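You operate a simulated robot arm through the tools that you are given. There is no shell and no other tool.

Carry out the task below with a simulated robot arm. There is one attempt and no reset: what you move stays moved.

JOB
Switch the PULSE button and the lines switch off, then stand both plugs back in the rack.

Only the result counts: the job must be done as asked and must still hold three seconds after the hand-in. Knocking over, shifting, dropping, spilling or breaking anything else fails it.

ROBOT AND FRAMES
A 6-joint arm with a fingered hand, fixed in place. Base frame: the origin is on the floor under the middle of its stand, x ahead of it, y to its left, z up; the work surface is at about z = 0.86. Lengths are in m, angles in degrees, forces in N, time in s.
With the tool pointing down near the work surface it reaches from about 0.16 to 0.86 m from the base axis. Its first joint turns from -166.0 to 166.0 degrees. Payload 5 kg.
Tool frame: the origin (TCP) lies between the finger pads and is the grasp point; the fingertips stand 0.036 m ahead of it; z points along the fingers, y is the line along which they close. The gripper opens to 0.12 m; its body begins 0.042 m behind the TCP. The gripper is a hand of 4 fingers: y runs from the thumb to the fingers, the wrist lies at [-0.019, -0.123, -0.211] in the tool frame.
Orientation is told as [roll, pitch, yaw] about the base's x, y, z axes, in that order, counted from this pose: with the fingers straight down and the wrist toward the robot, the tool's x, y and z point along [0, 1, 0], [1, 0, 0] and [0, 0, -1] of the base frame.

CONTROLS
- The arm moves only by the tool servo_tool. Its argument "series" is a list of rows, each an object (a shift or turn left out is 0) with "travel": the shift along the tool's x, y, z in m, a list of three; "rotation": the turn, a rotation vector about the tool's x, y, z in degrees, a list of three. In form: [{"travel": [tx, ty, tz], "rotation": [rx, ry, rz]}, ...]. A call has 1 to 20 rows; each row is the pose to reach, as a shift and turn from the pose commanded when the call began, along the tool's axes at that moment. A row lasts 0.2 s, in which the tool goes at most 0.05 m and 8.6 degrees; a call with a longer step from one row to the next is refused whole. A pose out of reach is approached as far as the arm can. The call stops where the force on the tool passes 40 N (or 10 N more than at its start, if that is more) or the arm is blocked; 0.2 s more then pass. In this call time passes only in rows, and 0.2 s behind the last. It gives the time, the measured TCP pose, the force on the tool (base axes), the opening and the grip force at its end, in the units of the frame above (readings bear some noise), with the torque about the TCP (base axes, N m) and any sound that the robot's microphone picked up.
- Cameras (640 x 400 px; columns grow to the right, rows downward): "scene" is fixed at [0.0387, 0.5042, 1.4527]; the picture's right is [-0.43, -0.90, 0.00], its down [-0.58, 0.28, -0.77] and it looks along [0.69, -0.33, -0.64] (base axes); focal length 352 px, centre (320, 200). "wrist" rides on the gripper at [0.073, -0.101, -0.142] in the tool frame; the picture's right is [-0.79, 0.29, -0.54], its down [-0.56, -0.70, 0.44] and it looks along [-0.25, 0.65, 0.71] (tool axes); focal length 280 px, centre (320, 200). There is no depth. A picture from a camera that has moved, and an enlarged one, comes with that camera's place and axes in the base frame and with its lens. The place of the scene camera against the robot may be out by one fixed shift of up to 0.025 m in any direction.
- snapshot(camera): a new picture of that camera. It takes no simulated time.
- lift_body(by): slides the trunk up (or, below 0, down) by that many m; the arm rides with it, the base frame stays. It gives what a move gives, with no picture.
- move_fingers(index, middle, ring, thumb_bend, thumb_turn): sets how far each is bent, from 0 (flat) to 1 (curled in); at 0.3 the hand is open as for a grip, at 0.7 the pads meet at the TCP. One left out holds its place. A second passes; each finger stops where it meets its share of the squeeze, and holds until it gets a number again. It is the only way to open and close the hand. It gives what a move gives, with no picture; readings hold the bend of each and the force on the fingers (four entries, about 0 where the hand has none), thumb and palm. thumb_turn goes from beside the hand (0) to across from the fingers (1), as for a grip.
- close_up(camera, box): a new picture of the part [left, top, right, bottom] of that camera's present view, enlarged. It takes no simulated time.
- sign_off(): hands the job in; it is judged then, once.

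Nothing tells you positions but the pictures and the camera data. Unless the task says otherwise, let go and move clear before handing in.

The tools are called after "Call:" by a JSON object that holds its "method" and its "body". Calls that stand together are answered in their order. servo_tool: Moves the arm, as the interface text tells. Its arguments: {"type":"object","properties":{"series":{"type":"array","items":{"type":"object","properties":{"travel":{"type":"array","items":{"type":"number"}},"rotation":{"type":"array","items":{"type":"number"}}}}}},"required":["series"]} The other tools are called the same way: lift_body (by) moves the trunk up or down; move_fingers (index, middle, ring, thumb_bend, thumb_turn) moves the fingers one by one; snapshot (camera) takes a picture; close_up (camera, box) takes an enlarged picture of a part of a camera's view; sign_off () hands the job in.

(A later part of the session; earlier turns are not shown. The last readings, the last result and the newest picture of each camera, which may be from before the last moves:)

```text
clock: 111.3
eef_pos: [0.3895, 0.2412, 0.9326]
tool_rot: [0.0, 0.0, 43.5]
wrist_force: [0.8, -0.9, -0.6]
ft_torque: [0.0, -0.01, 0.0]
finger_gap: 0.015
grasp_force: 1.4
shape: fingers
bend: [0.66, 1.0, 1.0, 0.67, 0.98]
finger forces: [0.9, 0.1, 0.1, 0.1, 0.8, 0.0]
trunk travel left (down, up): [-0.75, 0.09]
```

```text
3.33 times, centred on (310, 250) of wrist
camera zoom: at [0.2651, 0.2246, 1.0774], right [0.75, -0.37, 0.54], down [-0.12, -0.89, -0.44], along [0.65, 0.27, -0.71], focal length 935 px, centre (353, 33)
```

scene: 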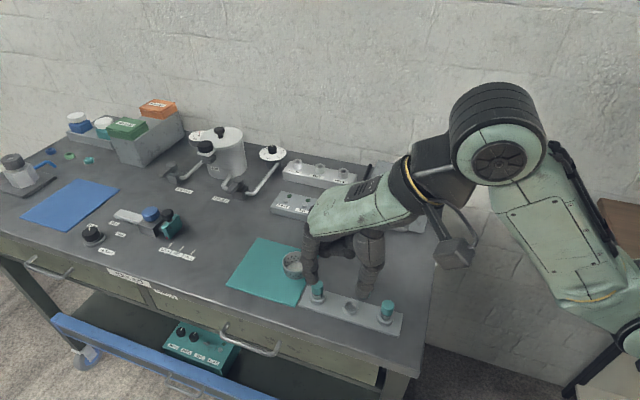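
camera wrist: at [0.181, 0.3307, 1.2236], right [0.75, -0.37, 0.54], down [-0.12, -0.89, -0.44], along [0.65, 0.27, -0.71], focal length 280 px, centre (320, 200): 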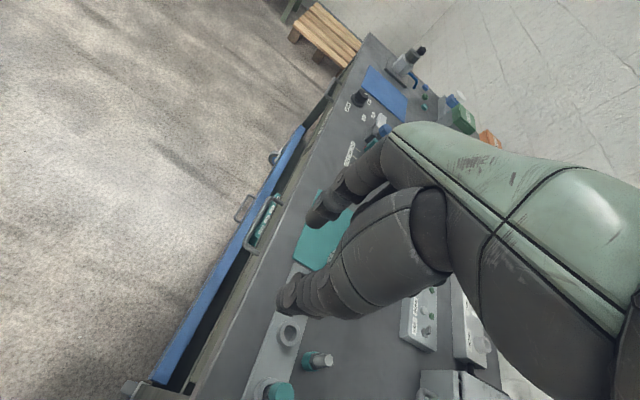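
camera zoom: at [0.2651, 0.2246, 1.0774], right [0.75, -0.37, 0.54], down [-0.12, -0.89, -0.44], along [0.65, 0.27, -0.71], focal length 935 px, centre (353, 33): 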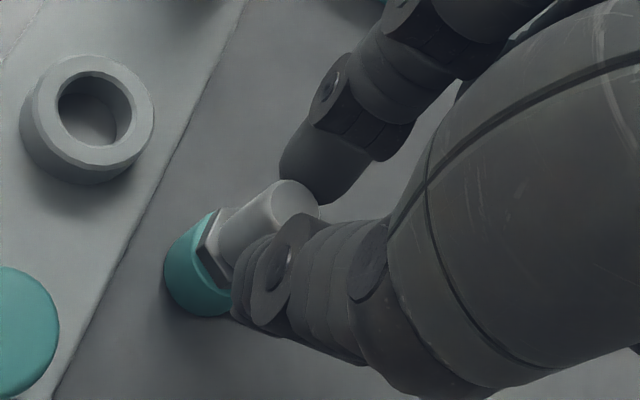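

Call:
{"method": "move_fingers", "body": {"index": 0.62, "thumb_bend": 0.64}}

Call:
{"method": "servo_tool", "body": {"series": [{"travel": [0.003, 0, 0.002]}]}}

Call:
{"method": "move_fingers", "body": {"index": 0.67, "thumb_bend": 0.69}}

Call:
{"method": "move_fingers", "body": {"index": 0.8, "thumb_bend": 0.74}}

Call:
{"method": "close_up", "body": {"camera": "scene", "box": [320, 240, 400, 320]}}

Call:
{"method": "close_up", "body": {"camera": "wrist", "box": [250, 190, 370, 310]}}

```text
clock: 112.3
eef_pos: [0.3892, 0.2414, 0.9343]
tool_rot: [0.1, 0.0, 43.5]
wrist_force: [0.3, -0.5, -0.8]
ft_torque: [-0.03, 0.02, 0.01]
finger_gap: 0.0249
grasp_force: 0.1
shape: fingers
bend: [0.62, 1.0, 1.0, 0.64, 0.98]
finger forces: [0.0, 0.0, 0.0, 0.0, 0.1, 0.0]
trunk travel left (down, up): [-0.75, 0.09]
```

```text
clock: 112.7
eef_pos: [0.387, 0.2425, 0.9309]
tool_rot: [-0.2, 0.0, 43.6]
wrist_force: [1.0, -0.4, 1.0]
ft_torque: [0.04, 0.01, -0.01]
finger_gap: 0.025
grasp_force: 0.1
shape: fingers
bend: [0.62, 1.0, 1.0, 0.64, 0.98]
finger forces: [0.0, 0.0, 0.0, 0.1, 0.0, 0.0]
trunk travel left (down, up): [-0.75, 0.09]
```

```text
clock: 113.7
eef_pos: [0.3869, 0.2429, 0.9306]
tool_rot: [0.0, 0.0, 43.6]
wrist_force: [0.4, 0.5, 0.5]
ft_torque: [-0.04, 0.02, 0.02]
finger_gap: 0.0154
grasp_force: 1.4
shape: fingers
bend: [0.66, 1.0, 1.0, 0.68, 0.98]
finger forces: [1.4, 0.0, 0.1, 0.1, 1.4, 0.0]
trunk travel left (down, up): [-0.75, 0.09]
```

```text
clock: 114.7
eef_pos: [0.387, 0.2422, 0.9312]
tool_rot: [0.0, -0.1, 43.7]
wrist_force: [-0.4, 0.2, -0.5]
ft_torque: [-0.02, 0.02, 0.02]
finger_gap: 0.0129
grasp_force: 10.6
shape: fingers
bend: [0.72, 1.0, 1.0, 0.69, 0.97]
finger forces: [10.8, 0.0, 0.0, 0.1, 10.8, 0.0]
trunk travel left (down, up): [-0.75, 0.09]
```

```text
5.00 times, centred on (360, 280) of scene
camera zoom: at [0.0387, 0.5042, 1.4527], right [-0.43, -0.9, 0.0], down [-0.58, 0.28, -0.77], along [0.69, -0.33, -0.64], focal length 1759 px, centre (120, -200)
```

zoom: 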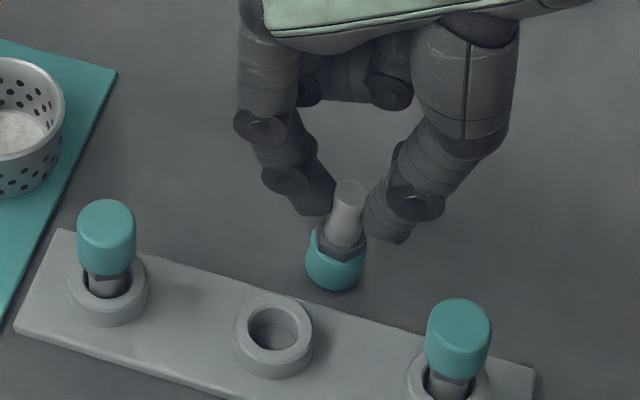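

```text
3.33 times, centred on (310, 250) of wrist
camera zoom: at [0.2628, 0.2254, 1.0748], right [0.75, -0.37, 0.54], down [-0.12, -0.89, -0.44], along [0.65, 0.27, -0.71], focal length 935 px, centre (353, 33)
```

zoom: 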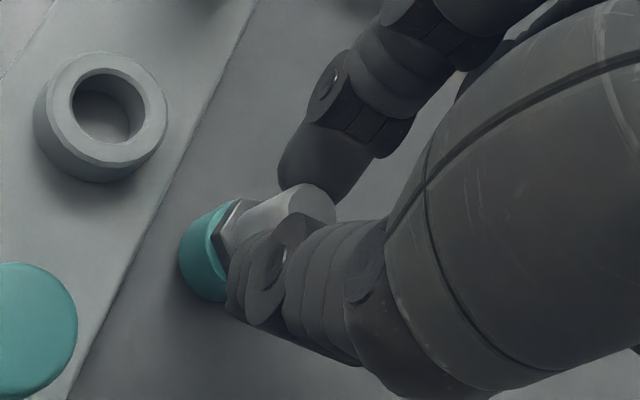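

The stem is gripped properly on its diameter at 10.8 N. I'll lift it, move back to open bench space, and then roll the hand so I can lay the plug on its side with its stem toward the front.

Call:
{"method": "servo_tool", "body": {"series": [{"travel": [0, 0, -0.02]}, {"travel": [0, 0, -0.06]}, {"travel": [-0.0424, 0.0031, -0.08]}, {"travel": [-0.0848, 0.0062, -0.08]}]}}

Call:
{"method": "servo_tool", "body": {"series": [{"rotation": [0, -8, 0]}, {"rotation": [0, -16, 0]}, {"rotation": [0, -24, 0]}, {"rotation": [0, -32, 0]}, {"rotation": [0, -40, 0]}, {"rotation": [0, -48, 0]}, {"rotation": [0, -56, 0]}]}}

Call:
{"method": "snapshot", "body": {"camera": "scene"}}

Call:
{"method": "snapshot", "body": {"camera": "wrist"}}

```text
clock: 115.7
eef_pos: [0.4488, 0.1818, 1.0068]
tool_rot: [0.0, 0.0, 43.6]
wrist_force: [0.2, 0.2, -0.3]
ft_torque: [-0.03, 0.02, 0.0]
finger_gap: 0.0125
grasp_force: 10.2
shape: fingers
bend: [0.72, 1.0, 1.0, 0.69, 0.97]
finger forces: [10.6, 0.0, 0.1, 0.1, 10.6, 0.0]
trunk travel left (down, up): [-0.75, 0.09]
```

```text
clock: 117.3
eef_pos: [0.45, 0.1845, 1.0085]
tool_rot: [-56.2, -0.1, 43.6]
wrist_force: [0.9, -0.6, -0.6]
ft_torque: [0.0, 0.02, -0.02]
finger_gap: 0.012
grasp_force: 10.2
shape: fingers
bend: [0.72, 1.0, 1.0, 0.69, 0.97]
finger forces: [10.7, 0.1, 0.1, 0.0, 10.7, 0.0]
trunk travel left (down, up): [-0.75, 0.09]
```

```text
taken
```

scene: 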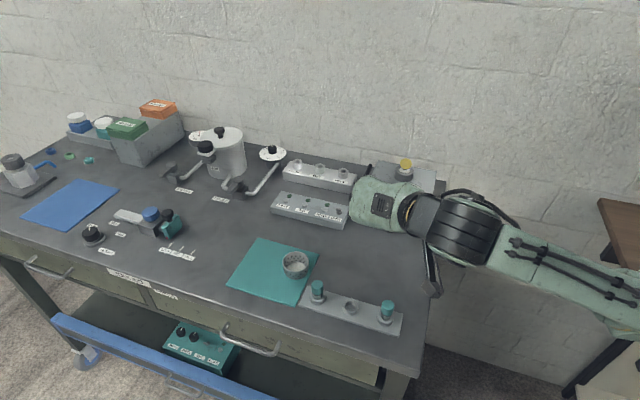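

```text
taken
camera wrist: at [0.2661, 0.229, 1.0297], right [0.2, 0.21, 0.96], down [-0.04, -0.98, 0.22], along [0.98, -0.08, -0.19], focal length 280 px, centre (320, 200)
```

wrist: 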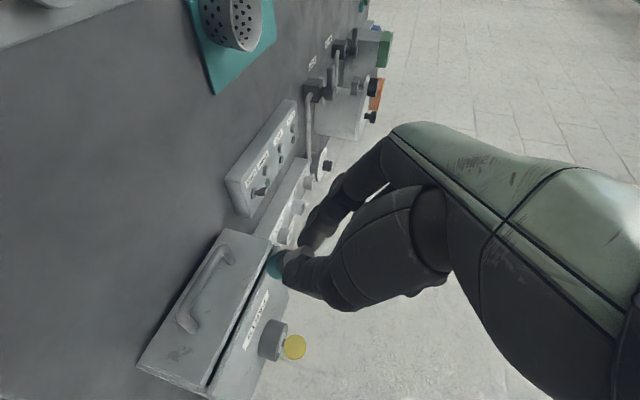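

The roll is reached cleanly. I'll shift a little forward to stay clear of the PARTS handle and lower the plug until its cap nearly touches the bench.

Call:
{"method": "servo_tool", "body": {"series": [{"travel": [0.0167, 0, -0.0249]}, {"travel": [0.0499, 0, -0.0027]}, {"travel": [0.0832, 0, 0.0196]}]}}

Call:
{"method": "close_up", "body": {"camera": "wrist", "box": [200, 180, 340, 320]}}

Call:
{"method": "close_up", "body": {"camera": "scene", "box": [320, 160, 440, 300]}}

```text
clock: 118.1
eef_pos: [0.4295, 0.2042, 0.928]
tool_rot: [-55.9, -0.1, 43.6]
wrist_force: [0.1, -0.1, -0.6]
ft_torque: [0.03, -0.02, -0.03]
finger_gap: 0.0121
grasp_force: 10.7
shape: fingers
bend: [0.72, 1.0, 1.0, 0.69, 0.97]
finger forces: [10.7, 0.1, 0.1, 0.0, 10.7, 0.0]
trunk travel left (down, up): [-0.75, 0.09]
```

```text
2.86 times, centred on (270, 250) of wrist
camera zoom: at [0.2466, 0.2488, 0.9494], right [0.2, 0.2, 0.96], down [-0.04, -0.98, 0.22], along [0.98, -0.08, -0.19], focal length 801 px, centre (463, 57)
```

zoom: 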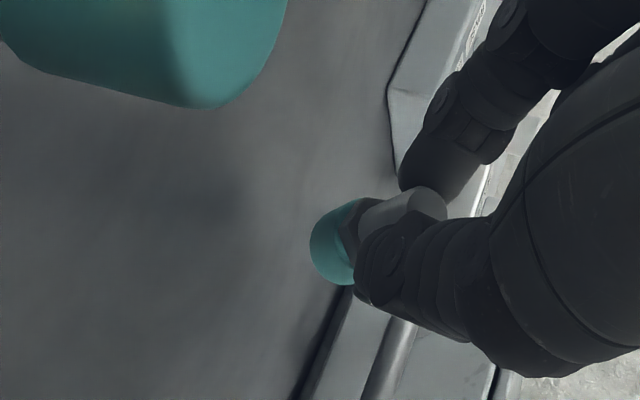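

```text
2.86 times, centred on (380, 230) of scene
camera zoom: at [0.0387, 0.5042, 1.4527], right [-0.43, -0.9, 0.0], down [-0.58, 0.28, -0.77], along [0.69, -0.33, -0.64], focal length 1005 px, centre (149, 114)
```

zoom: 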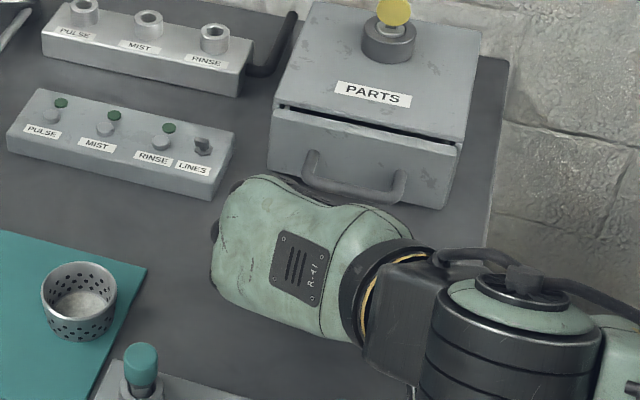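

Call:
{"method": "servo_tool", "body": {"series": [{"travel": [0.0033, 0, 0.0022]}, {"travel": [0.0066, 0, 0.0045]}]}}

Call:
{"method": "close_up", "body": {"camera": "wrist", "box": [200, 180, 340, 320]}}

```text
clock: 118.7
eef_pos: [0.4288, 0.2034, 0.9211]
tool_rot: [-56.1, 0.0, 43.6]
wrist_force: [-0.2, -0.8, -0.6]
ft_torque: [0.0, -0.02, -0.01]
finger_gap: 0.0122
grasp_force: 10.8
shape: fingers
bend: [0.72, 1.0, 1.0, 0.69, 0.97]
finger forces: [10.7, 0.0, 0.0, 0.1, 10.7, 0.0]
trunk travel left (down, up): [-0.75, 0.09]
```

```text
2.86 times, centred on (270, 250) of wrist
camera zoom: at [0.2454, 0.2492, 0.9417], right [0.2, 0.21, 0.96], down [-0.04, -0.98, 0.22], along [0.98, -0.08, -0.19], focal length 801 px, centre (463, 57)
```

zoom: 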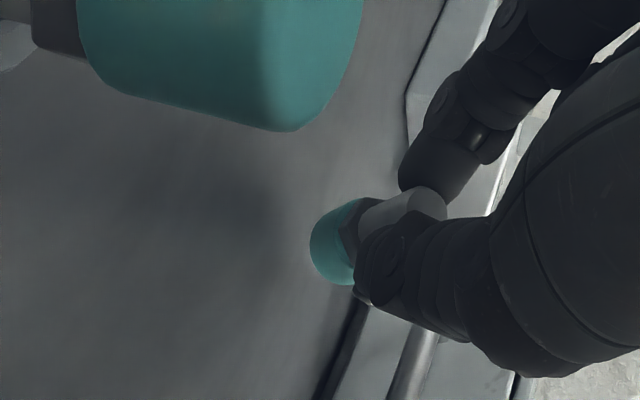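

Call:
{"method": "servo_tool", "body": {"series": [{"travel": [0.0033, 0, 0.0022]}]}}

Call:
{"method": "servo_tool", "body": {"series": [{"travel": [0.0025, 0, 0.0017]}]}}

Call:
{"method": "close_up", "body": {"camera": "wrist", "box": [200, 180, 340, 320]}}

```text
clock: 119.1
eef_pos: [0.4298, 0.2049, 0.9173]
tool_rot: [-56.1, 0.0, 43.7]
wrist_force: [-0.1, -0.3, -0.3]
ft_torque: [0.0, 0.01, 0.0]
finger_gap: 0.0122
grasp_force: 11.2
shape: fingers
bend: [0.72, 1.0, 1.0, 0.69, 0.97]
finger forces: [10.7, 0.0, 0.0, 0.1, 10.7, 0.0]
trunk travel left (down, up): [-0.75, 0.09]
```

```text
clock: 119.5
eef_pos: [0.4288, 0.2056, 0.9145]
tool_rot: [-56.1, 0.0, 43.6]
wrist_force: [-0.5, -0.1, 0.0]
ft_torque: [-0.03, 0.01, -0.01]
finger_gap: 0.0124
grasp_force: 11.3
shape: fingers
bend: [0.72, 1.0, 1.0, 0.69, 0.97]
finger forces: [10.8, 0.1, 0.1, 0.0, 10.9, 0.0]
trunk travel left (down, up): [-0.75, 0.09]
```

```text
2.86 times, centred on (270, 250) of wrist
camera zoom: at [0.2462, 0.2503, 0.9346], right [0.2, 0.2, 0.96], down [-0.04, -0.98, 0.22], along [0.98, -0.08, -0.19], focal length 801 px, centre (463, 57)
```

zoom: 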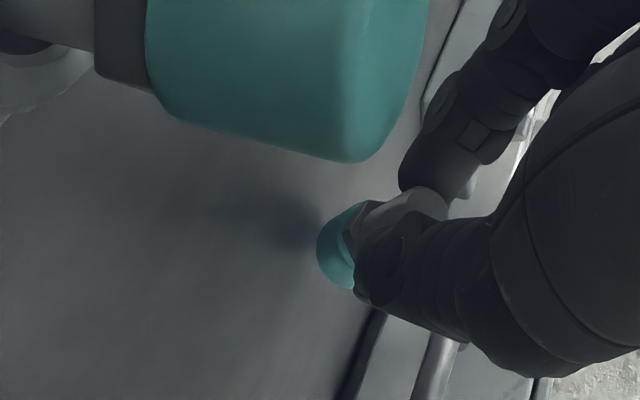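

The cap is touching and the plug pivots easily in the pinch with almost no force. I'll keep lowering gently so it lays itself flat while still held.

Call:
{"method": "servo_tool", "body": {"series": [{"travel": [0.0033, 0, 0.0022]}, {"travel": [0.0066, 0, 0.0045]}]}}

Call:
{"method": "servo_tool", "body": {"series": [{"travel": [0.0033, 0, 0.0022]}, {"travel": [0.0058, 0, 0.0039]}]}}

Call:
{"method": "close_up", "body": {"camera": "wrist", "box": [200, 180, 340, 320]}}

```text
clock: 120.1
eef_pos: [0.4293, 0.2049, 0.9074]
tool_rot: [-56.0, -0.1, 43.7]
wrist_force: [0.0, 1.1, 2.4]
ft_torque: [-0.05, -0.07, -0.02]
finger_gap: 0.0121
grasp_force: 11.2
shape: fingers
bend: [0.72, 1.0, 1.0, 0.69, 0.97]
finger forces: [11.0, 0.1, 0.0, 0.0, 11.1, 0.1]
trunk travel left (down, up): [-0.75, 0.09]
```

```text
clock: 120.7
eef_pos: [0.4294, 0.2053, 0.8991]
tool_rot: [-56.2, 0.0, 43.6]
wrist_force: [-0.8, 1.3, 1.5]
ft_torque: [-0.04, -0.06, -0.02]
finger_gap: 0.0124
grasp_force: 11.2
shape: fingers
bend: [0.72, 1.0, 1.0, 0.69, 0.97]
finger forces: [11.0, 0.0, 0.0, 0.1, 11.0, 0.0]
trunk travel left (down, up): [-0.75, 0.09]
```

```text
2.86 times, centred on (270, 250) of wrist
camera zoom: at [0.246, 0.2504, 0.9194], right [0.2, 0.21, 0.96], down [-0.04, -0.98, 0.22], along [0.98, -0.08, -0.19], focal length 801 px, centre (463, 57)
```

zoom: 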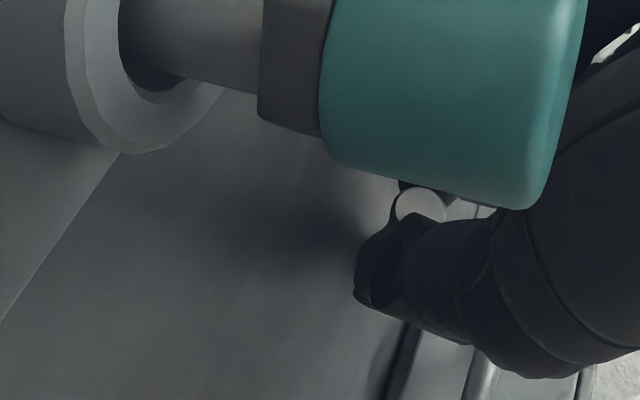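

The plug has pivoted to nearly flat on the bench. I'll release it in small stages.

Call:
{"method": "move_fingers", "body": {"index": 0.7, "thumb_bend": 0.69}}

Call:
{"method": "move_fingers", "body": {"index": 0.66, "thumb_bend": 0.66}}

Call:
{"method": "move_fingers", "body": {"index": 0.58, "thumb_bend": 0.6}}

Call:
{"method": "snapshot", "body": {"camera": "wrist"}}

Call:
{"method": "close_up", "body": {"camera": "wrist", "box": [230, 180, 340, 290]}}

```text
clock: 121.7
eef_pos: [0.4297, 0.2053, 0.8987]
tool_rot: [-56.0, 0.1, 43.5]
wrist_force: [-0.1, -0.6, 0.1]
ft_torque: [0.01, 0.01, -0.01]
finger_gap: 0.0146
grasp_force: 2.4
shape: fingers
bend: [0.68, 1.0, 1.0, 0.67, 0.97]
finger forces: [2.6, 0.0, 0.0, 0.0, 2.6, 0.0]
trunk travel left (down, up): [-0.75, 0.09]
```

```text
clock: 122.7
eef_pos: [0.43, 0.2057, 0.8981]
tool_rot: [-56.0, 0.0, 43.5]
wrist_force: [0.0, -0.1, 0.0]
ft_torque: [0.0, -0.01, -0.02]
finger_gap: 0.0172
grasp_force: 0.1
shape: fingers
bend: [0.66, 1.0, 1.0, 0.66, 0.97]
finger forces: [0.2, 0.0, 0.0, 0.0, 0.2, 0.0]
trunk travel left (down, up): [-0.75, 0.09]
```

```text
clock: 123.7
eef_pos: [0.429, 0.2045, 0.8989]
tool_rot: [-55.9, 0.1, 43.6]
wrist_force: [0.4, 0.6, 0.3]
ft_torque: [-0.02, 0.03, -0.02]
finger_gap: 0.0383
grasp_force: 0.0
shape: fingers
bend: [0.57, 1.0, 1.0, 0.6, 0.97]
finger forces: [0.0, 0.0, 0.0, 0.0, 0.0, 0.0]
trunk travel left (down, up): [-0.75, 0.09]
```

```text
taken
camera wrist: at [0.2462, 0.2504, 0.9195], right [0.2, 0.21, 0.96], down [-0.04, -0.98, 0.22], along [0.98, -0.08, -0.19], focal length 280 px, centre (320, 200)
```

wrist: 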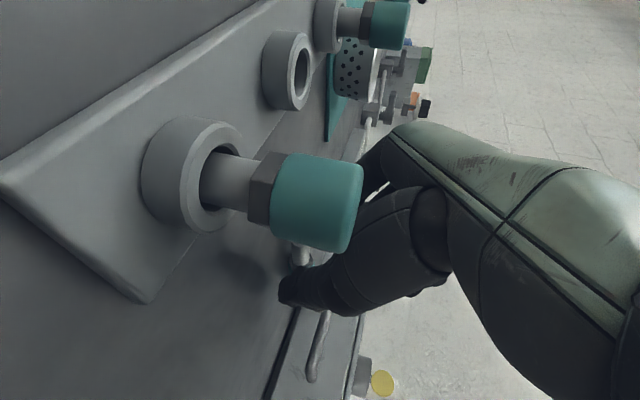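

```text
3.64 times, centred on (285, 235) of wrist
camera zoom: at [0.2462, 0.2504, 0.9195], right [0.2, 0.21, 0.96], down [-0.04, -0.98, 0.22], along [0.98, -0.08, -0.19], focal length 1020 px, centre (447, 73)
```

zoom: 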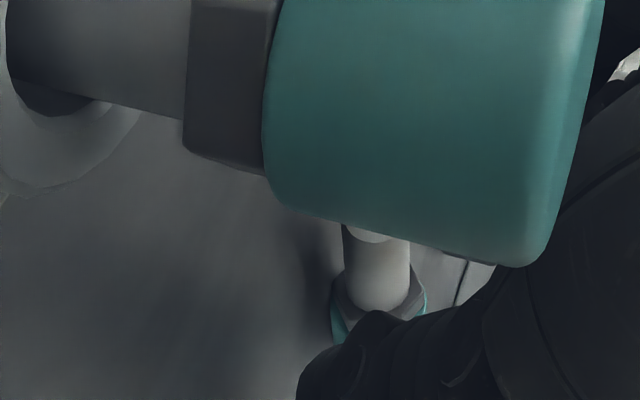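

Call:
{"method": "servo_tool", "body": {"series": [{"travel": [-0.0125, 0, -0.0083]}, {"travel": [-0.0416, 0, -0.0278]}, {"travel": [-0.0831, 0, -0.0556]}, {"travel": [-0.12, 0, -0.08]}]}}

Call:
{"method": "servo_tool", "body": {"series": [{"rotation": [0, 8, 0]}, {"rotation": [0, 16, 0]}, {"rotation": [0, 24, 0]}, {"rotation": [0, 32, 0]}, {"rotation": [0, 40, 0]}, {"rotation": [0, 48, 0]}, {"rotation": [0, 56, 0]}]}}

Call:
{"method": "snapshot", "body": {"camera": "scene"}}

Call:
{"method": "snapshot", "body": {"camera": "wrist"}}

```text
clock: 124.7
eef_pos: [0.4287, 0.2022, 1.047]
tool_rot: [-56.0, 0.0, 43.7]
wrist_force: [-0.9, -0.5, -0.4]
ft_torque: [0.01, 0.01, 0.01]
finger_gap: 0.0385
grasp_force: 0.2
shape: fingers
bend: [0.57, 1.0, 1.0, 0.6, 0.98]
finger forces: [0.0, 0.0, 0.0, 0.0, 0.0, 0.1]
trunk travel left (down, up): [-0.75, 0.09]
```

```text
clock: 126.3
eef_pos: [0.4289, 0.2053, 1.0435]
tool_rot: [0.1, 0.0, 43.7]
wrist_force: [-1.0, -0.1, 0.1]
ft_torque: [-0.02, -0.01, 0.0]
finger_gap: 0.0382
grasp_force: 0.1
shape: fingers
bend: [0.57, 1.0, 1.0, 0.6, 0.98]
finger forces: [0.0, 0.0, 0.1, 0.0, 0.0, 0.0]
trunk travel left (down, up): [-0.75, 0.09]
```

```text
taken
```

scene: 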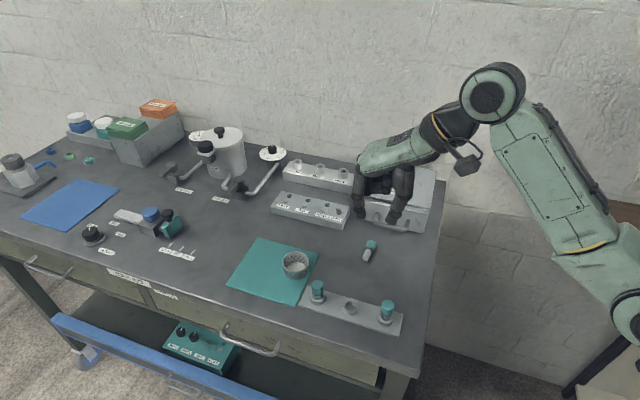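

```text
taken
camera wrist: at [0.3052, 0.1878, 1.1878], right [0.75, -0.37, 0.54], down [-0.12, -0.89, -0.44], along [0.65, 0.27, -0.71], focal length 280 px, centre (320, 200)
```

wrist: 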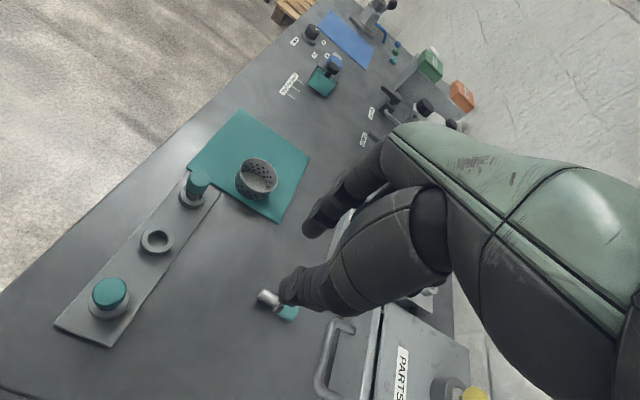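

The plug now lies flat on open bench space and everything else looks undisturbed. I'll zoom in to get its exact position and direction.

Call:
{"method": "close_up", "body": {"camera": "wrist", "box": [220, 250, 340, 370]}}

Call:
{"method": "close_up", "body": {"camera": "scene", "box": [320, 210, 420, 290]}}

```text
3.33 times, centred on (280, 310) of wrist
camera zoom: at [0.3052, 0.1878, 1.1878], right [0.75, -0.37, 0.54], down [-0.12, -0.89, -0.44], along [0.65, 0.27, -0.71], focal length 935 px, centre (453, -167)
```

zoom: 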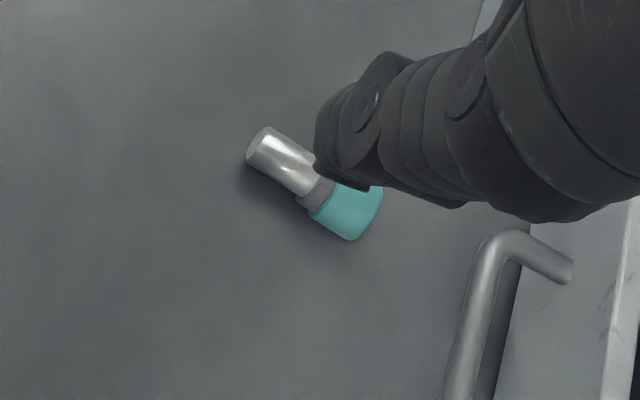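

```text
5.00 times, centred on (370, 250) of scene
camera zoom: at [0.0387, 0.5042, 1.4527], right [-0.43, -0.9, 0.0], down [-0.58, 0.28, -0.77], along [0.69, -0.33, -0.64], focal length 1759 px, centre (70, -50)
```

zoom: 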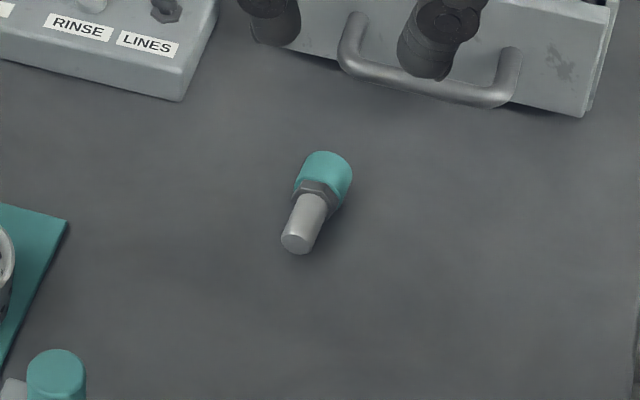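

The plug's cap centre is near (0.474, 0.173) with the stem toward about 127°. I'll align the hand across it and come down, this time going low enough to pinch the cap on or below its widest line.

Call:
{"method": "servo_tool", "body": {"series": [{"travel": [-0.033, 0.005, 0.02], "rotation": [0, 0, 3.4]}, {"travel": [-0.0651, 0.01, 0.05], "rotation": [0, 0, 6.7]}, {"travel": [-0.0651, 0.01, 0.09], "rotation": [0, 0, 6.7]}]}}

Call:
{"method": "close_up", "body": {"camera": "wrist", "box": [230, 190, 370, 330]}}

Call:
{"method": "close_up", "body": {"camera": "scene", "box": [320, 180, 420, 280]}}

```text
clock: 127.1
eef_pos: [0.4817, 0.1641, 0.9545]
tool_rot: [0.0, -0.1, 37.0]
wrist_force: [-0.2, -0.9, 0.5]
ft_torque: [0.02, 0.0, 0.02]
finger_gap: 0.0384
grasp_force: 0.0
shape: fingers
bend: [0.57, 1.0, 1.0, 0.6, 0.98]
finger forces: [0.0, 0.1, 0.0, 0.0, 0.1, 0.0]
trunk travel left (down, up): [-0.75, 0.09]
```

```text
2.86 times, centred on (300, 260) of wrist
camera zoom: at [0.3562, 0.1614, 1.0984], right [0.7, -0.46, 0.54], down [-0.22, -0.87, -0.44], along [0.67, 0.19, -0.71], focal length 801 px, centre (377, 29)
```

zoom: 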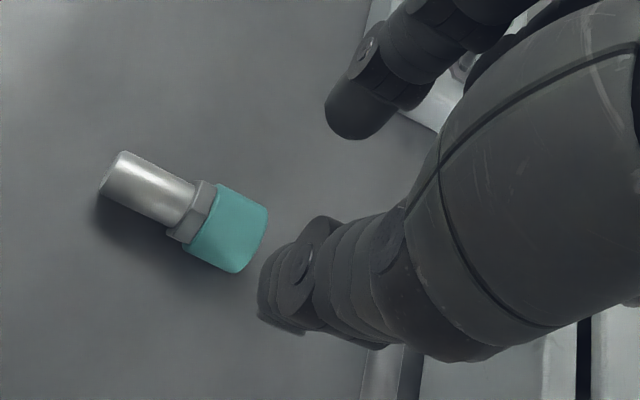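

```text
4.00 times, centred on (370, 230) of scene
camera zoom: at [0.0387, 0.5042, 1.4527], right [-0.43, -0.9, 0.0], down [-0.58, 0.28, -0.77], along [0.69, -0.33, -0.64], focal length 1407 px, centre (120, 80)
```

zoom: 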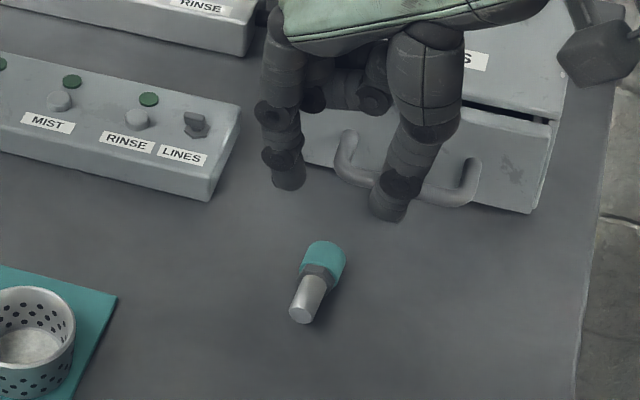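

Call:
{"method": "servo_tool", "body": {"series": [{"travel": [0.003, 0.0035, 0.02]}, {"travel": [0.003, 0.0035, 0.04]}]}}

Call:
{"method": "close_up", "body": {"camera": "wrist", "box": [240, 180, 360, 300]}}

Call:
{"method": "close_up", "body": {"camera": "scene", "box": [330, 200, 410, 270]}}

```text
clock: 127.7
eef_pos: [0.4823, 0.1671, 0.9131]
tool_rot: [0.0, -0.1, 37.0]
wrist_force: [-0.3, -0.4, -0.1]
ft_torque: [0.01, -0.01, -0.02]
finger_gap: 0.0384
grasp_force: 0.0
shape: fingers
bend: [0.57, 1.0, 1.0, 0.6, 0.98]
finger forces: [0.0, 0.1, 0.0, 0.0, 0.1, 0.0]
trunk travel left (down, up): [-0.75, 0.09]
```

```text
3.33 times, centred on (300, 240) of wrist
camera zoom: at [0.3578, 0.165, 1.0571], right [0.7, -0.46, 0.54], down [-0.22, -0.87, -0.44], along [0.67, 0.19, -0.71], focal length 935 px, centre (387, 67)
```

zoom: 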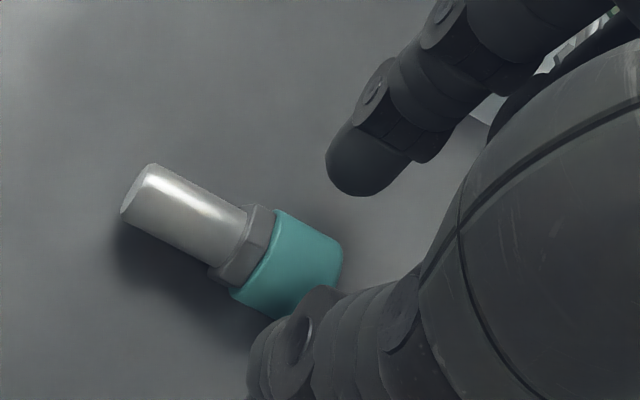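

```text
5.71 times, centred on (370, 235) of scene
camera zoom: at [0.0387, 0.5042, 1.4527], right [-0.43, -0.9, 0.0], down [-0.58, 0.28, -0.77], along [0.69, -0.33, -0.64], focal length 2010 px, centre (34, 0)
```

zoom: 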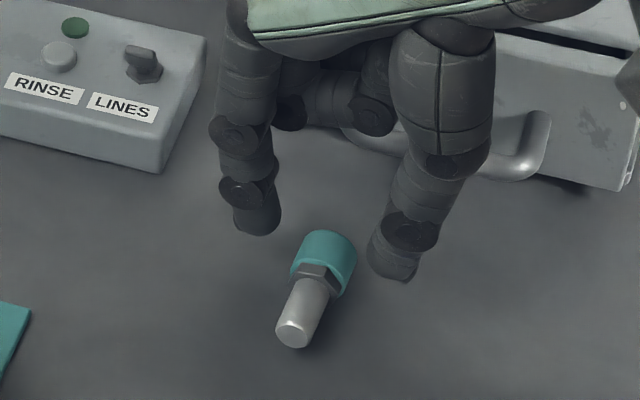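

Call:
{"method": "servo_tool", "body": {"series": [{"travel": [0, 0, 0.006]}]}}

Call:
{"method": "servo_tool", "body": {"series": [{"travel": [0, 0, 0.003]}]}}

Call:
{"method": "close_up", "body": {"camera": "scene", "box": [330, 200, 410, 270]}}

Call:
{"method": "close_up", "body": {"camera": "wrist", "box": [240, 180, 360, 300]}}

```text
clock: 128.1
eef_pos: [0.4826, 0.1693, 0.908]
tool_rot: [-0.1, -0.1, 36.9]
wrist_force: [-1.0, 0.7, -0.5]
ft_torque: [-0.01, 0.01, 0.0]
finger_gap: 0.0385
grasp_force: 0.2
shape: fingers
bend: [0.57, 1.0, 1.0, 0.6, 0.98]
finger forces: [0.0, 0.1, 0.0, 0.1, 0.0, 0.0]
trunk travel left (down, up): [-0.75, 0.09]
```

```text
clock: 128.5
eef_pos: [0.4831, 0.1692, 0.9041]
tool_rot: [0.0, 0.0, 36.8]
wrist_force: [-0.3, -0.2, 0.4]
ft_torque: [-0.02, 0.02, 0.02]
finger_gap: 0.0386
grasp_force: 0.0
shape: fingers
bend: [0.57, 1.0, 1.0, 0.6, 0.98]
finger forces: [0.1, 0.1, 0.0, 0.0, 0.0, 0.0]
trunk travel left (down, up): [-0.75, 0.09]
```

```text
5.71 times, centred on (370, 235) of scene
camera zoom: at [0.0387, 0.5042, 1.4527], right [-0.43, -0.9, 0.0], down [-0.58, 0.28, -0.77], along [0.69, -0.33, -0.64], focal length 2010 px, centre (34, 0)
```

zoom: 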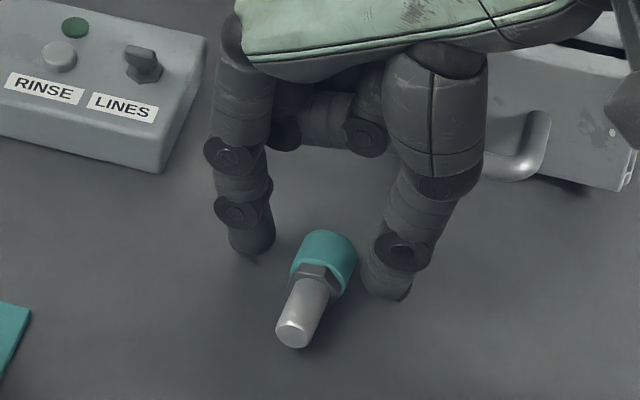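

```text
3.33 times, centred on (300, 240) of wrist
camera zoom: at [0.3575, 0.1667, 1.0475], right [0.7, -0.46, 0.54], down [-0.22, -0.87, -0.44], along [0.67, 0.19, -0.71], focal length 935 px, centre (387, 67)
```

zoom: 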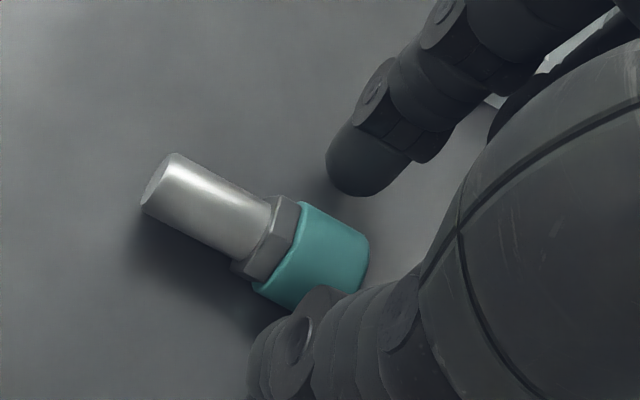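

Call:
{"method": "servo_tool", "body": {"series": [{"travel": [0, 0, 0.003]}]}}

Call:
{"method": "servo_tool", "body": {"series": [{"travel": [0, 0, 0.002]}]}}

```text
clock: 128.9
eef_pos: [0.4818, 0.1686, 0.9011]
tool_rot: [0.0, 0.1, 36.8]
wrist_force: [0.8, -0.7, -0.1]
ft_torque: [0.04, 0.04, 0.0]
finger_gap: 0.0382
grasp_force: 0.0
shape: fingers
bend: [0.57, 1.0, 1.0, 0.6, 0.98]
finger forces: [0.1, 0.0, 0.0, 0.0, 0.0, 0.1]
trunk travel left (down, up): [-0.75, 0.09]
```

```text
clock: 129.3
eef_pos: [0.4817, 0.1695, 0.9014]
tool_rot: [-0.1, -0.1, 37.0]
wrist_force: [-0.8, 0.3, 4.8]
ft_torque: [0.2, -0.06, 0.01]
finger_gap: 0.0377
grasp_force: 3.1
shape: fingers
bend: [0.58, 1.0, 1.0, 0.6, 0.98]
finger forces: [5.4, 0.0, 0.0, 0.0, 0.0, 0.0]
trunk travel left (down, up): [-0.75, 0.09]
```

The index tip touches the bench at TCP z ≈ 0.9005. I'll raise 2 mm and close, which puts the pads right on the cap's widest line.

Call:
{"method": "servo_tool", "body": {"series": [{"travel": [0, 0, -0.0025]}]}}

Call:
{"method": "move_fingers", "body": {"index": 0.615, "thumb_bend": 0.66}}

Call:
{"method": "move_fingers", "body": {"index": 0.63, "thumb_bend": 0.68}}

Call:
{"method": "close_up", "body": {"camera": "scene", "box": [330, 200, 410, 270]}}

Call:
{"method": "close_up", "body": {"camera": "wrist", "box": [240, 180, 360, 300]}}

```text
clock: 129.7
eef_pos: [0.4823, 0.1689, 0.9009]
tool_rot: [0.0, 0.1, 36.9]
wrist_force: [-0.3, -0.4, -0.3]
ft_torque: [0.01, 0.01, -0.01]
finger_gap: 0.0384
grasp_force: 0.0
shape: fingers
bend: [0.57, 1.0, 1.0, 0.6, 0.98]
finger forces: [0.0, 0.1, 0.0, 0.1, 0.0, 0.1]
trunk travel left (down, up): [-0.75, 0.09]
```

```text
clock: 130.7
eef_pos: [0.4828, 0.1687, 0.9023]
tool_rot: [0.0, 0.0, 37.0]
wrist_force: [-0.8, -0.2, 0.0]
ft_torque: [0.01, 0.03, -0.04]
finger_gap: 0.0248
grasp_force: 0.7
shape: fingers
bend: [0.61, 1.0, 1.0, 0.66, 0.98]
finger forces: [0.2, 0.1, 0.0, 0.0, 0.2, 0.1]
trunk travel left (down, up): [-0.75, 0.09]
```

```text
clock: 131.7
eef_pos: [0.4827, 0.1701, 0.9015]
tool_rot: [0.0, -0.1, 36.9]
wrist_force: [-0.2, -0.1, 0.2]
ft_torque: [0.0, 0.02, 0.04]
finger_gap: 0.0231
grasp_force: 1.7
shape: fingers
bend: [0.61, 1.0, 1.0, 0.66, 0.98]
finger forces: [1.4, 0.0, 0.1, 0.0, 1.4, 0.1]
trunk travel left (down, up): [-0.75, 0.09]
```

```text
5.71 times, centred on (370, 235) of scene
camera zoom: at [0.0387, 0.5042, 1.4527], right [-0.43, -0.9, 0.0], down [-0.58, 0.28, -0.77], along [0.69, -0.33, -0.64], focal length 2010 px, centre (34, 0)
```

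zoom: 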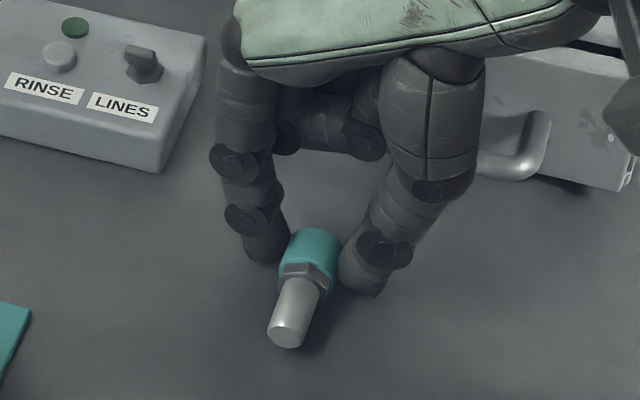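

```text
3.33 times, centred on (300, 240) of wrist
camera zoom: at [0.3575, 0.1669, 1.0456], right [0.7, -0.46, 0.54], down [-0.22, -0.87, -0.44], along [0.67, 0.19, -0.71], focal length 935 px, centre (387, 67)
```

zoom: 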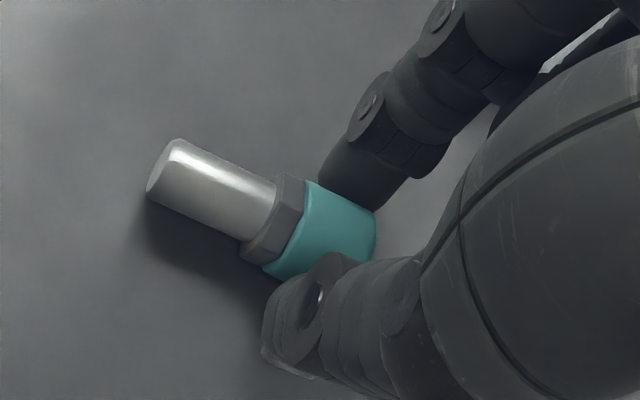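

The pads meet the cap across its full 23 mm diameter. Now I'll squeeze and lift.

Call:
{"method": "move_fingers", "body": {"index": 0.82, "thumb_bend": 0.75}}

Call:
{"method": "servo_tool", "body": {"series": [{"travel": [0, 0, -0.015]}, {"travel": [0, 0, -0.05]}, {"travel": [0, 0, -0.09]}, {"travel": [0, 0, -0.13]}, {"travel": [0, 0, -0.16]}]}}

Call:
{"method": "close_up", "body": {"camera": "wrist", "box": [240, 180, 360, 300]}}

Call:
{"method": "close_up", "body": {"camera": "scene", "box": [320, 100, 440, 230]}}

```text
clock: 132.7
eef_pos: [0.4814, 0.1674, 0.902]
tool_rot: [0.0, 0.1, 36.9]
wrist_force: [-0.8, -0.4, -0.3]
ft_torque: [0.0, -0.01, 0.05]
finger_gap: 0.0198
grasp_force: 11.3
shape: fingers
bend: [0.62, 1.0, 1.0, 0.69, 0.97]
finger forces: [11.6, 0.0, 0.1, 0.0, 11.6, 0.0]
trunk travel left (down, up): [-0.75, 0.09]
```

```text
clock: 133.9
eef_pos: [0.4836, 0.1685, 1.0615]
tool_rot: [0.0, 0.0, 36.9]
wrist_force: [0.1, 0.2, -0.1]
ft_torque: [-0.01, 0.0, -0.01]
finger_gap: 0.0198
grasp_force: 11.0
shape: fingers
bend: [0.62, 1.0, 1.0, 0.69, 0.97]
finger forces: [11.3, 0.0, 0.1, 0.0, 11.4, 0.0]
trunk travel left (down, up): [-0.75, 0.09]
```

```text
3.33 times, centred on (300, 240) of wrist
camera zoom: at [0.3581, 0.1666, 1.2052], right [0.7, -0.46, 0.54], down [-0.22, -0.87, -0.44], along [0.67, 0.19, -0.71], focal length 935 px, centre (387, 67)
```

zoom: 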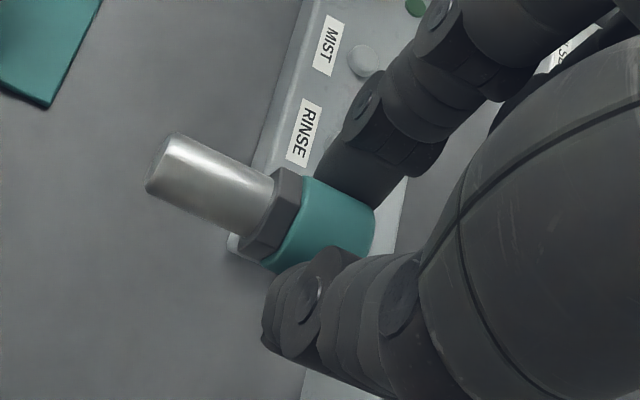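

```text
3.08 times, centred on (380, 165) of scene
camera zoom: at [0.0387, 0.5042, 1.4527], right [-0.43, -0.9, 0.0], down [-0.58, 0.28, -0.77], along [0.69, -0.33, -0.64], focal length 1082 px, centre (135, 308)
```

zoom: 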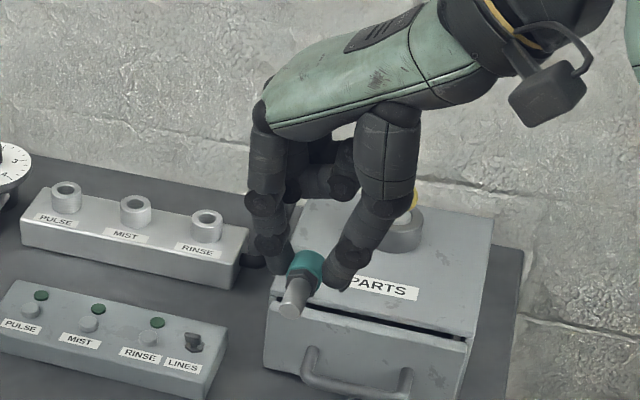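

The grip is solid: gap 19.8 mm and steady at 11.3 N. I'll carry the plug at height to in front of the rack, then roll the hand so the stem points down.

Call:
{"method": "servo_tool", "body": {"series": [{"travel": [0.0386, -0.005, -0.003], "rotation": [0, 0, -1.1]}, {"travel": [0.0771, -0.0103, -0.006], "rotation": [0, 0, -2.3]}, {"travel": [0.1157, -0.0154, -0.009], "rotation": [0, 0, -3.4]}, {"travel": [0.1543, -0.0205, -0.012], "rotation": [0, 0, -4.5]}, {"travel": [0.1928, -0.0257, -0.0135], "rotation": [0, 0, -5.7]}, {"travel": [0.2314, -0.0308, -0.0135], "rotation": [0, 0, -6.8]}]}}

Call:
{"method": "servo_tool", "body": {"series": [{"rotation": [0, -8, 0]}, {"rotation": [0, -16, 0]}, {"rotation": [0, -24, 0]}, {"rotation": [0, -32, 0]}, {"rotation": [0, -40, 0]}, {"rotation": [0, -48, 0]}, {"rotation": [0, -56, 0]}, {"rotation": [0, -64, 0]}, {"rotation": [0, -72, 0]}, {"rotation": [0, -79, 0]}]}}

Call:
{"method": "snapshot", "body": {"camera": "wrist"}}

Call:
{"method": "close_up", "body": {"camera": "scene", "box": [260, 180, 440, 340]}}

```text
clock: 135.3
eef_pos: [0.3172, 0.3405, 1.0736]
tool_rot: [-0.1, 0.0, 43.8]
wrist_force: [-0.8, 1.0, -0.1]
ft_torque: [-0.03, -0.04, 0.0]
finger_gap: 0.0201
grasp_force: 11.2
shape: fingers
bend: [0.62, 1.0, 1.0, 0.69, 0.97]
finger forces: [11.3, 0.0, 0.1, 0.0, 11.1, 0.0]
trunk travel left (down, up): [-0.75, 0.09]
```

```text
clock: 137.5
eef_pos: [0.3186, 0.3366, 1.0741]
tool_rot: [-79.1, 0.0, 43.8]
wrist_force: [-0.1, -0.5, 0.4]
ft_torque: [0.02, 0.03, 0.0]
finger_gap: 0.0197
grasp_force: 11.1
shape: fingers
bend: [0.62, 1.0, 1.0, 0.69, 0.97]
finger forces: [11.2, 0.0, 0.0, 0.0, 11.1, 0.0]
trunk travel left (down, up): [-0.75, 0.09]
```

```text
taken
camera wrist: at [0.1387, 0.3778, 1.0319], right [-0.06, 0.48, 0.88], down [-0.13, -0.87, 0.47], along [0.99, -0.09, 0.11], focal length 280 px, centre (320, 200)
```

wrist: 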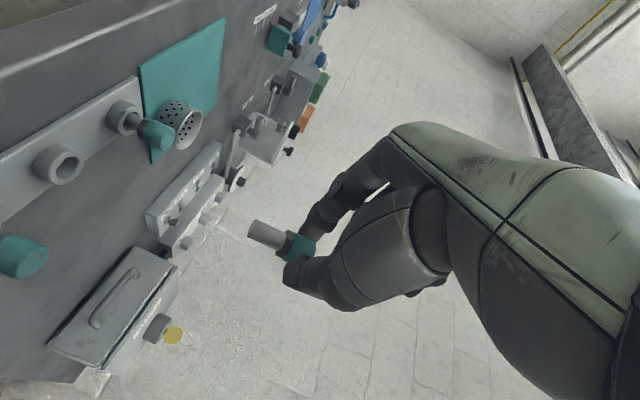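

```text
2.50 times, centred on (350, 260) of scene
camera zoom: at [0.0387, 0.5042, 1.4527], right [-0.43, -0.9, 0.0], down [-0.58, 0.28, -0.77], along [0.69, -0.33, -0.64], focal length 880 px, centre (245, 50)
```

zoom: 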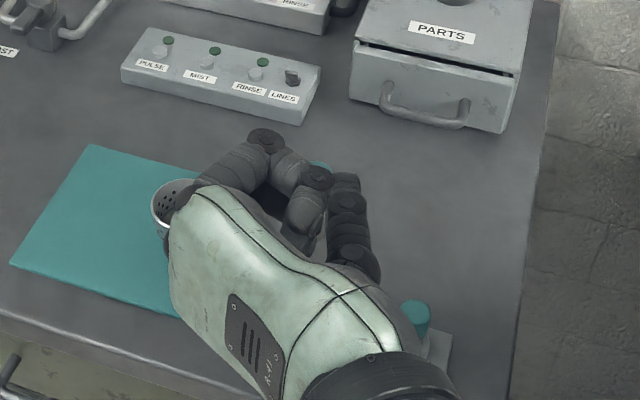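

The plug now points stem-down and the grip hasn't moved. I'll translate it over hole 2 and descend to a few centimetres above for an alignment check.

Call:
{"method": "servo_tool", "body": {"series": [{"travel": [-0.0034, -0.0012, 0.0175]}, {"travel": [-0.0068, -0.0025, 0.0351]}, {"travel": [0.0325, -0.0025, 0.0427]}, {"travel": [0.0718, -0.0025, 0.0502]}, {"travel": [0.0963, -0.0025, 0.055]}]}}

Call:
{"method": "close_up", "body": {"camera": "wrist", "box": [140, 150, 310, 290]}}

Call:
{"method": "close_up", "body": {"camera": "scene", "box": [300, 230, 420, 340]}}

```text
clock: 138.7
eef_pos: [0.3421, 0.3076, 0.97]
tool_rot: [-79.0, -0.1, 43.7]
wrist_force: [0.6, 0.9, -0.5]
ft_torque: [0.01, -0.01, 0.0]
finger_gap: 0.0195
grasp_force: 11.1
shape: fingers
bend: [0.62, 1.0, 1.0, 0.69, 0.97]
finger forces: [11.1, 0.1, 0.0, 0.0, 11.0, 0.0]
trunk travel left (down, up): [-0.75, 0.09]
```

```text
2.86 times, centred on (225, 220) of wrist
camera zoom: at [0.1614, 0.3486, 0.9261], right [-0.06, 0.48, 0.88], down [-0.13, -0.87, 0.47], along [0.99, -0.09, 0.11], focal length 801 px, centre (591, 143)
```

zoom: 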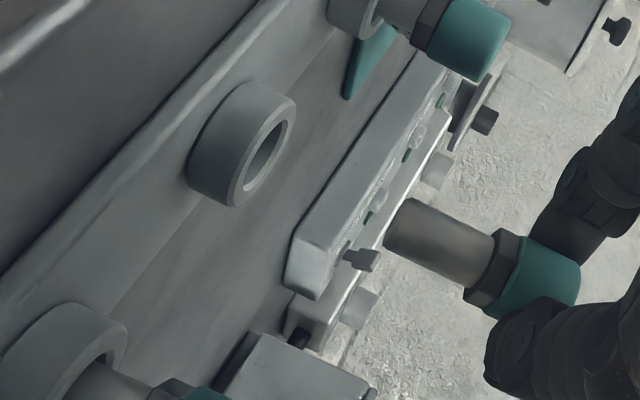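

```text
3.64 times, centred on (360, 285) of scene
camera zoom: at [0.0387, 0.5042, 1.4527], right [-0.43, -0.9, 0.0], down [-0.58, 0.28, -0.77], along [0.69, -0.33, -0.64], focal length 1279 px, centre (174, -109)
```

zoom: 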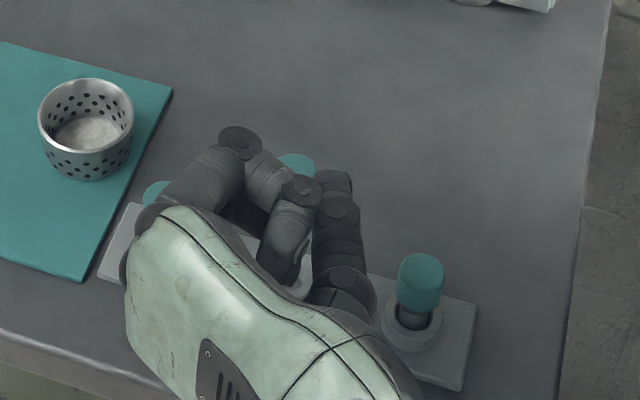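

Both cameras put the plug within about 1 mm of hole 2. Descending to about 1 cm above the collar.

Call:
{"method": "servo_tool", "body": {"series": [{"travel": [0.0133, 0, 0.0026]}, {"travel": [0.0265, 0, 0.0051]}]}}

Call:
{"method": "close_up", "body": {"camera": "wrist", "box": [160, 160, 310, 290]}}

Call:
{"method": "close_up", "body": {"camera": "scene", "box": [300, 230, 420, 340]}}

```text
clock: 139.3
eef_pos: [0.3414, 0.3069, 0.944]
tool_rot: [-79.0, 0.1, 43.7]
wrist_force: [-0.3, -1.2, -0.8]
ft_torque: [0.03, 0.0, -0.01]
finger_gap: 0.0197
grasp_force: 11.0
shape: fingers
bend: [0.62, 1.0, 1.0, 0.69, 0.97]
finger forces: [11.1, 0.0, 0.0, 0.1, 11.1, 0.0]
trunk travel left (down, up): [-0.75, 0.09]
```

```text
3.08 times, centred on (235, 225) of wrist
camera zoom: at [0.1609, 0.349, 0.9006], right [-0.06, 0.48, 0.88], down [-0.13, -0.88, 0.47], along [0.99, -0.09, 0.11], focal length 863 px, centre (582, 123)
```

zoom: 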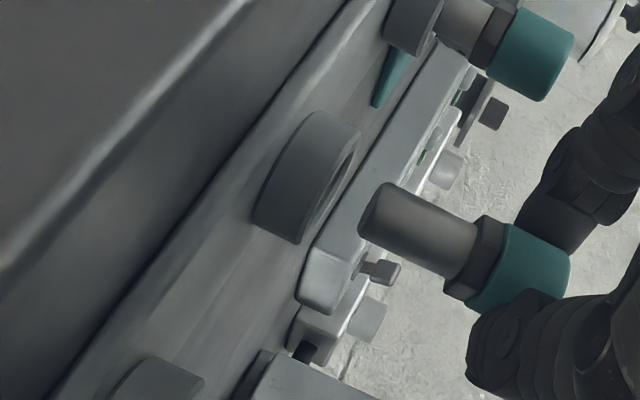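

```text
3.64 times, centred on (360, 285) of scene
camera zoom: at [0.0387, 0.5042, 1.4527], right [-0.43, -0.9, 0.0], down [-0.58, 0.28, -0.77], along [0.69, -0.33, -0.64], focal length 1279 px, centre (174, -109)
```

zoom: 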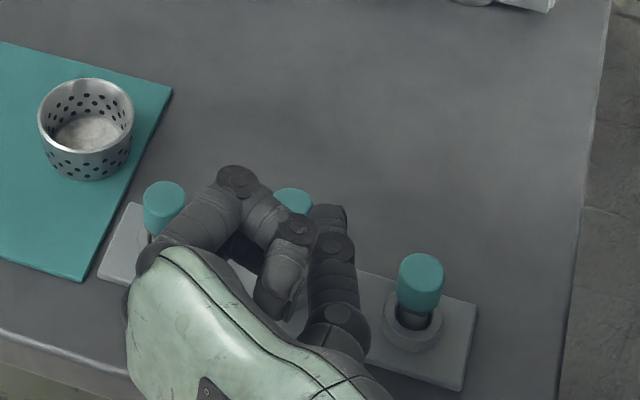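

Call:
{"method": "servo_tool", "body": {"series": [{"travel": [0.0049, 0, 0.001]}, {"travel": [0.0093, 0, 0.0018]}]}}

Call:
{"method": "servo_tool", "body": {"series": [{"travel": [0.0029, 0, 0.0006]}]}}

Call:
{"method": "close_up", "body": {"camera": "wrist", "box": [170, 160, 310, 280]}}

Call:
{"method": "close_up", "body": {"camera": "scene", "box": [300, 230, 420, 340]}}

```text
clock: 139.9
eef_pos: [0.3404, 0.3086, 0.9345]
tool_rot: [-79.0, 0.1, 43.7]
wrist_force: [-0.4, -0.3, -0.4]
ft_torque: [0.01, 0.0, 0.03]
finger_gap: 0.0199
grasp_force: 11.3
shape: fingers
bend: [0.62, 1.0, 1.0, 0.69, 0.97]
finger forces: [11.2, 0.0, 0.0, 0.0, 11.1, 0.1]
trunk travel left (down, up): [-0.75, 0.09]
```

```text
clock: 140.3
eef_pos: [0.3406, 0.3088, 0.9329]
tool_rot: [-79.0, -0.1, 43.7]
wrist_force: [0.7, 1.6, 4.3]
ft_torque: [-0.09, -0.09, 0.03]
finger_gap: 0.0197
grasp_force: 11.4
shape: fingers
bend: [0.62, 1.0, 1.0, 0.69, 0.97]
finger forces: [11.6, 0.0, 0.1, 0.0, 10.9, 0.0]
trunk travel left (down, up): [-0.75, 0.09]
```

```text
3.33 times, centred on (240, 220) of wrist
camera zoom: at [0.1607, 0.35, 0.8894], right [-0.06, 0.47, 0.88], down [-0.13, -0.88, 0.46], along [0.99, -0.09, 0.11], focal length 935 px, centre (587, 133)
```

zoom: 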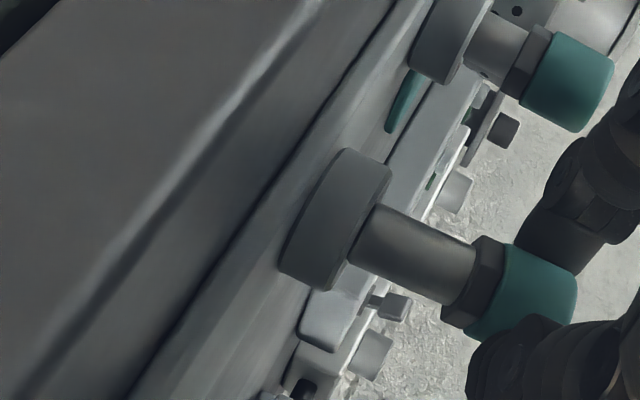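

```text
3.64 times, centred on (360, 285) of scene
camera zoom: at [0.0387, 0.5042, 1.4527], right [-0.43, -0.9, 0.0], down [-0.58, 0.28, -0.77], along [0.69, -0.33, -0.64], focal length 1279 px, centre (174, -109)
```

zoom: 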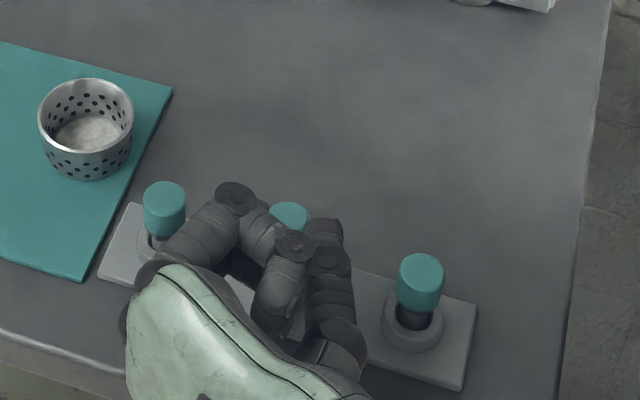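

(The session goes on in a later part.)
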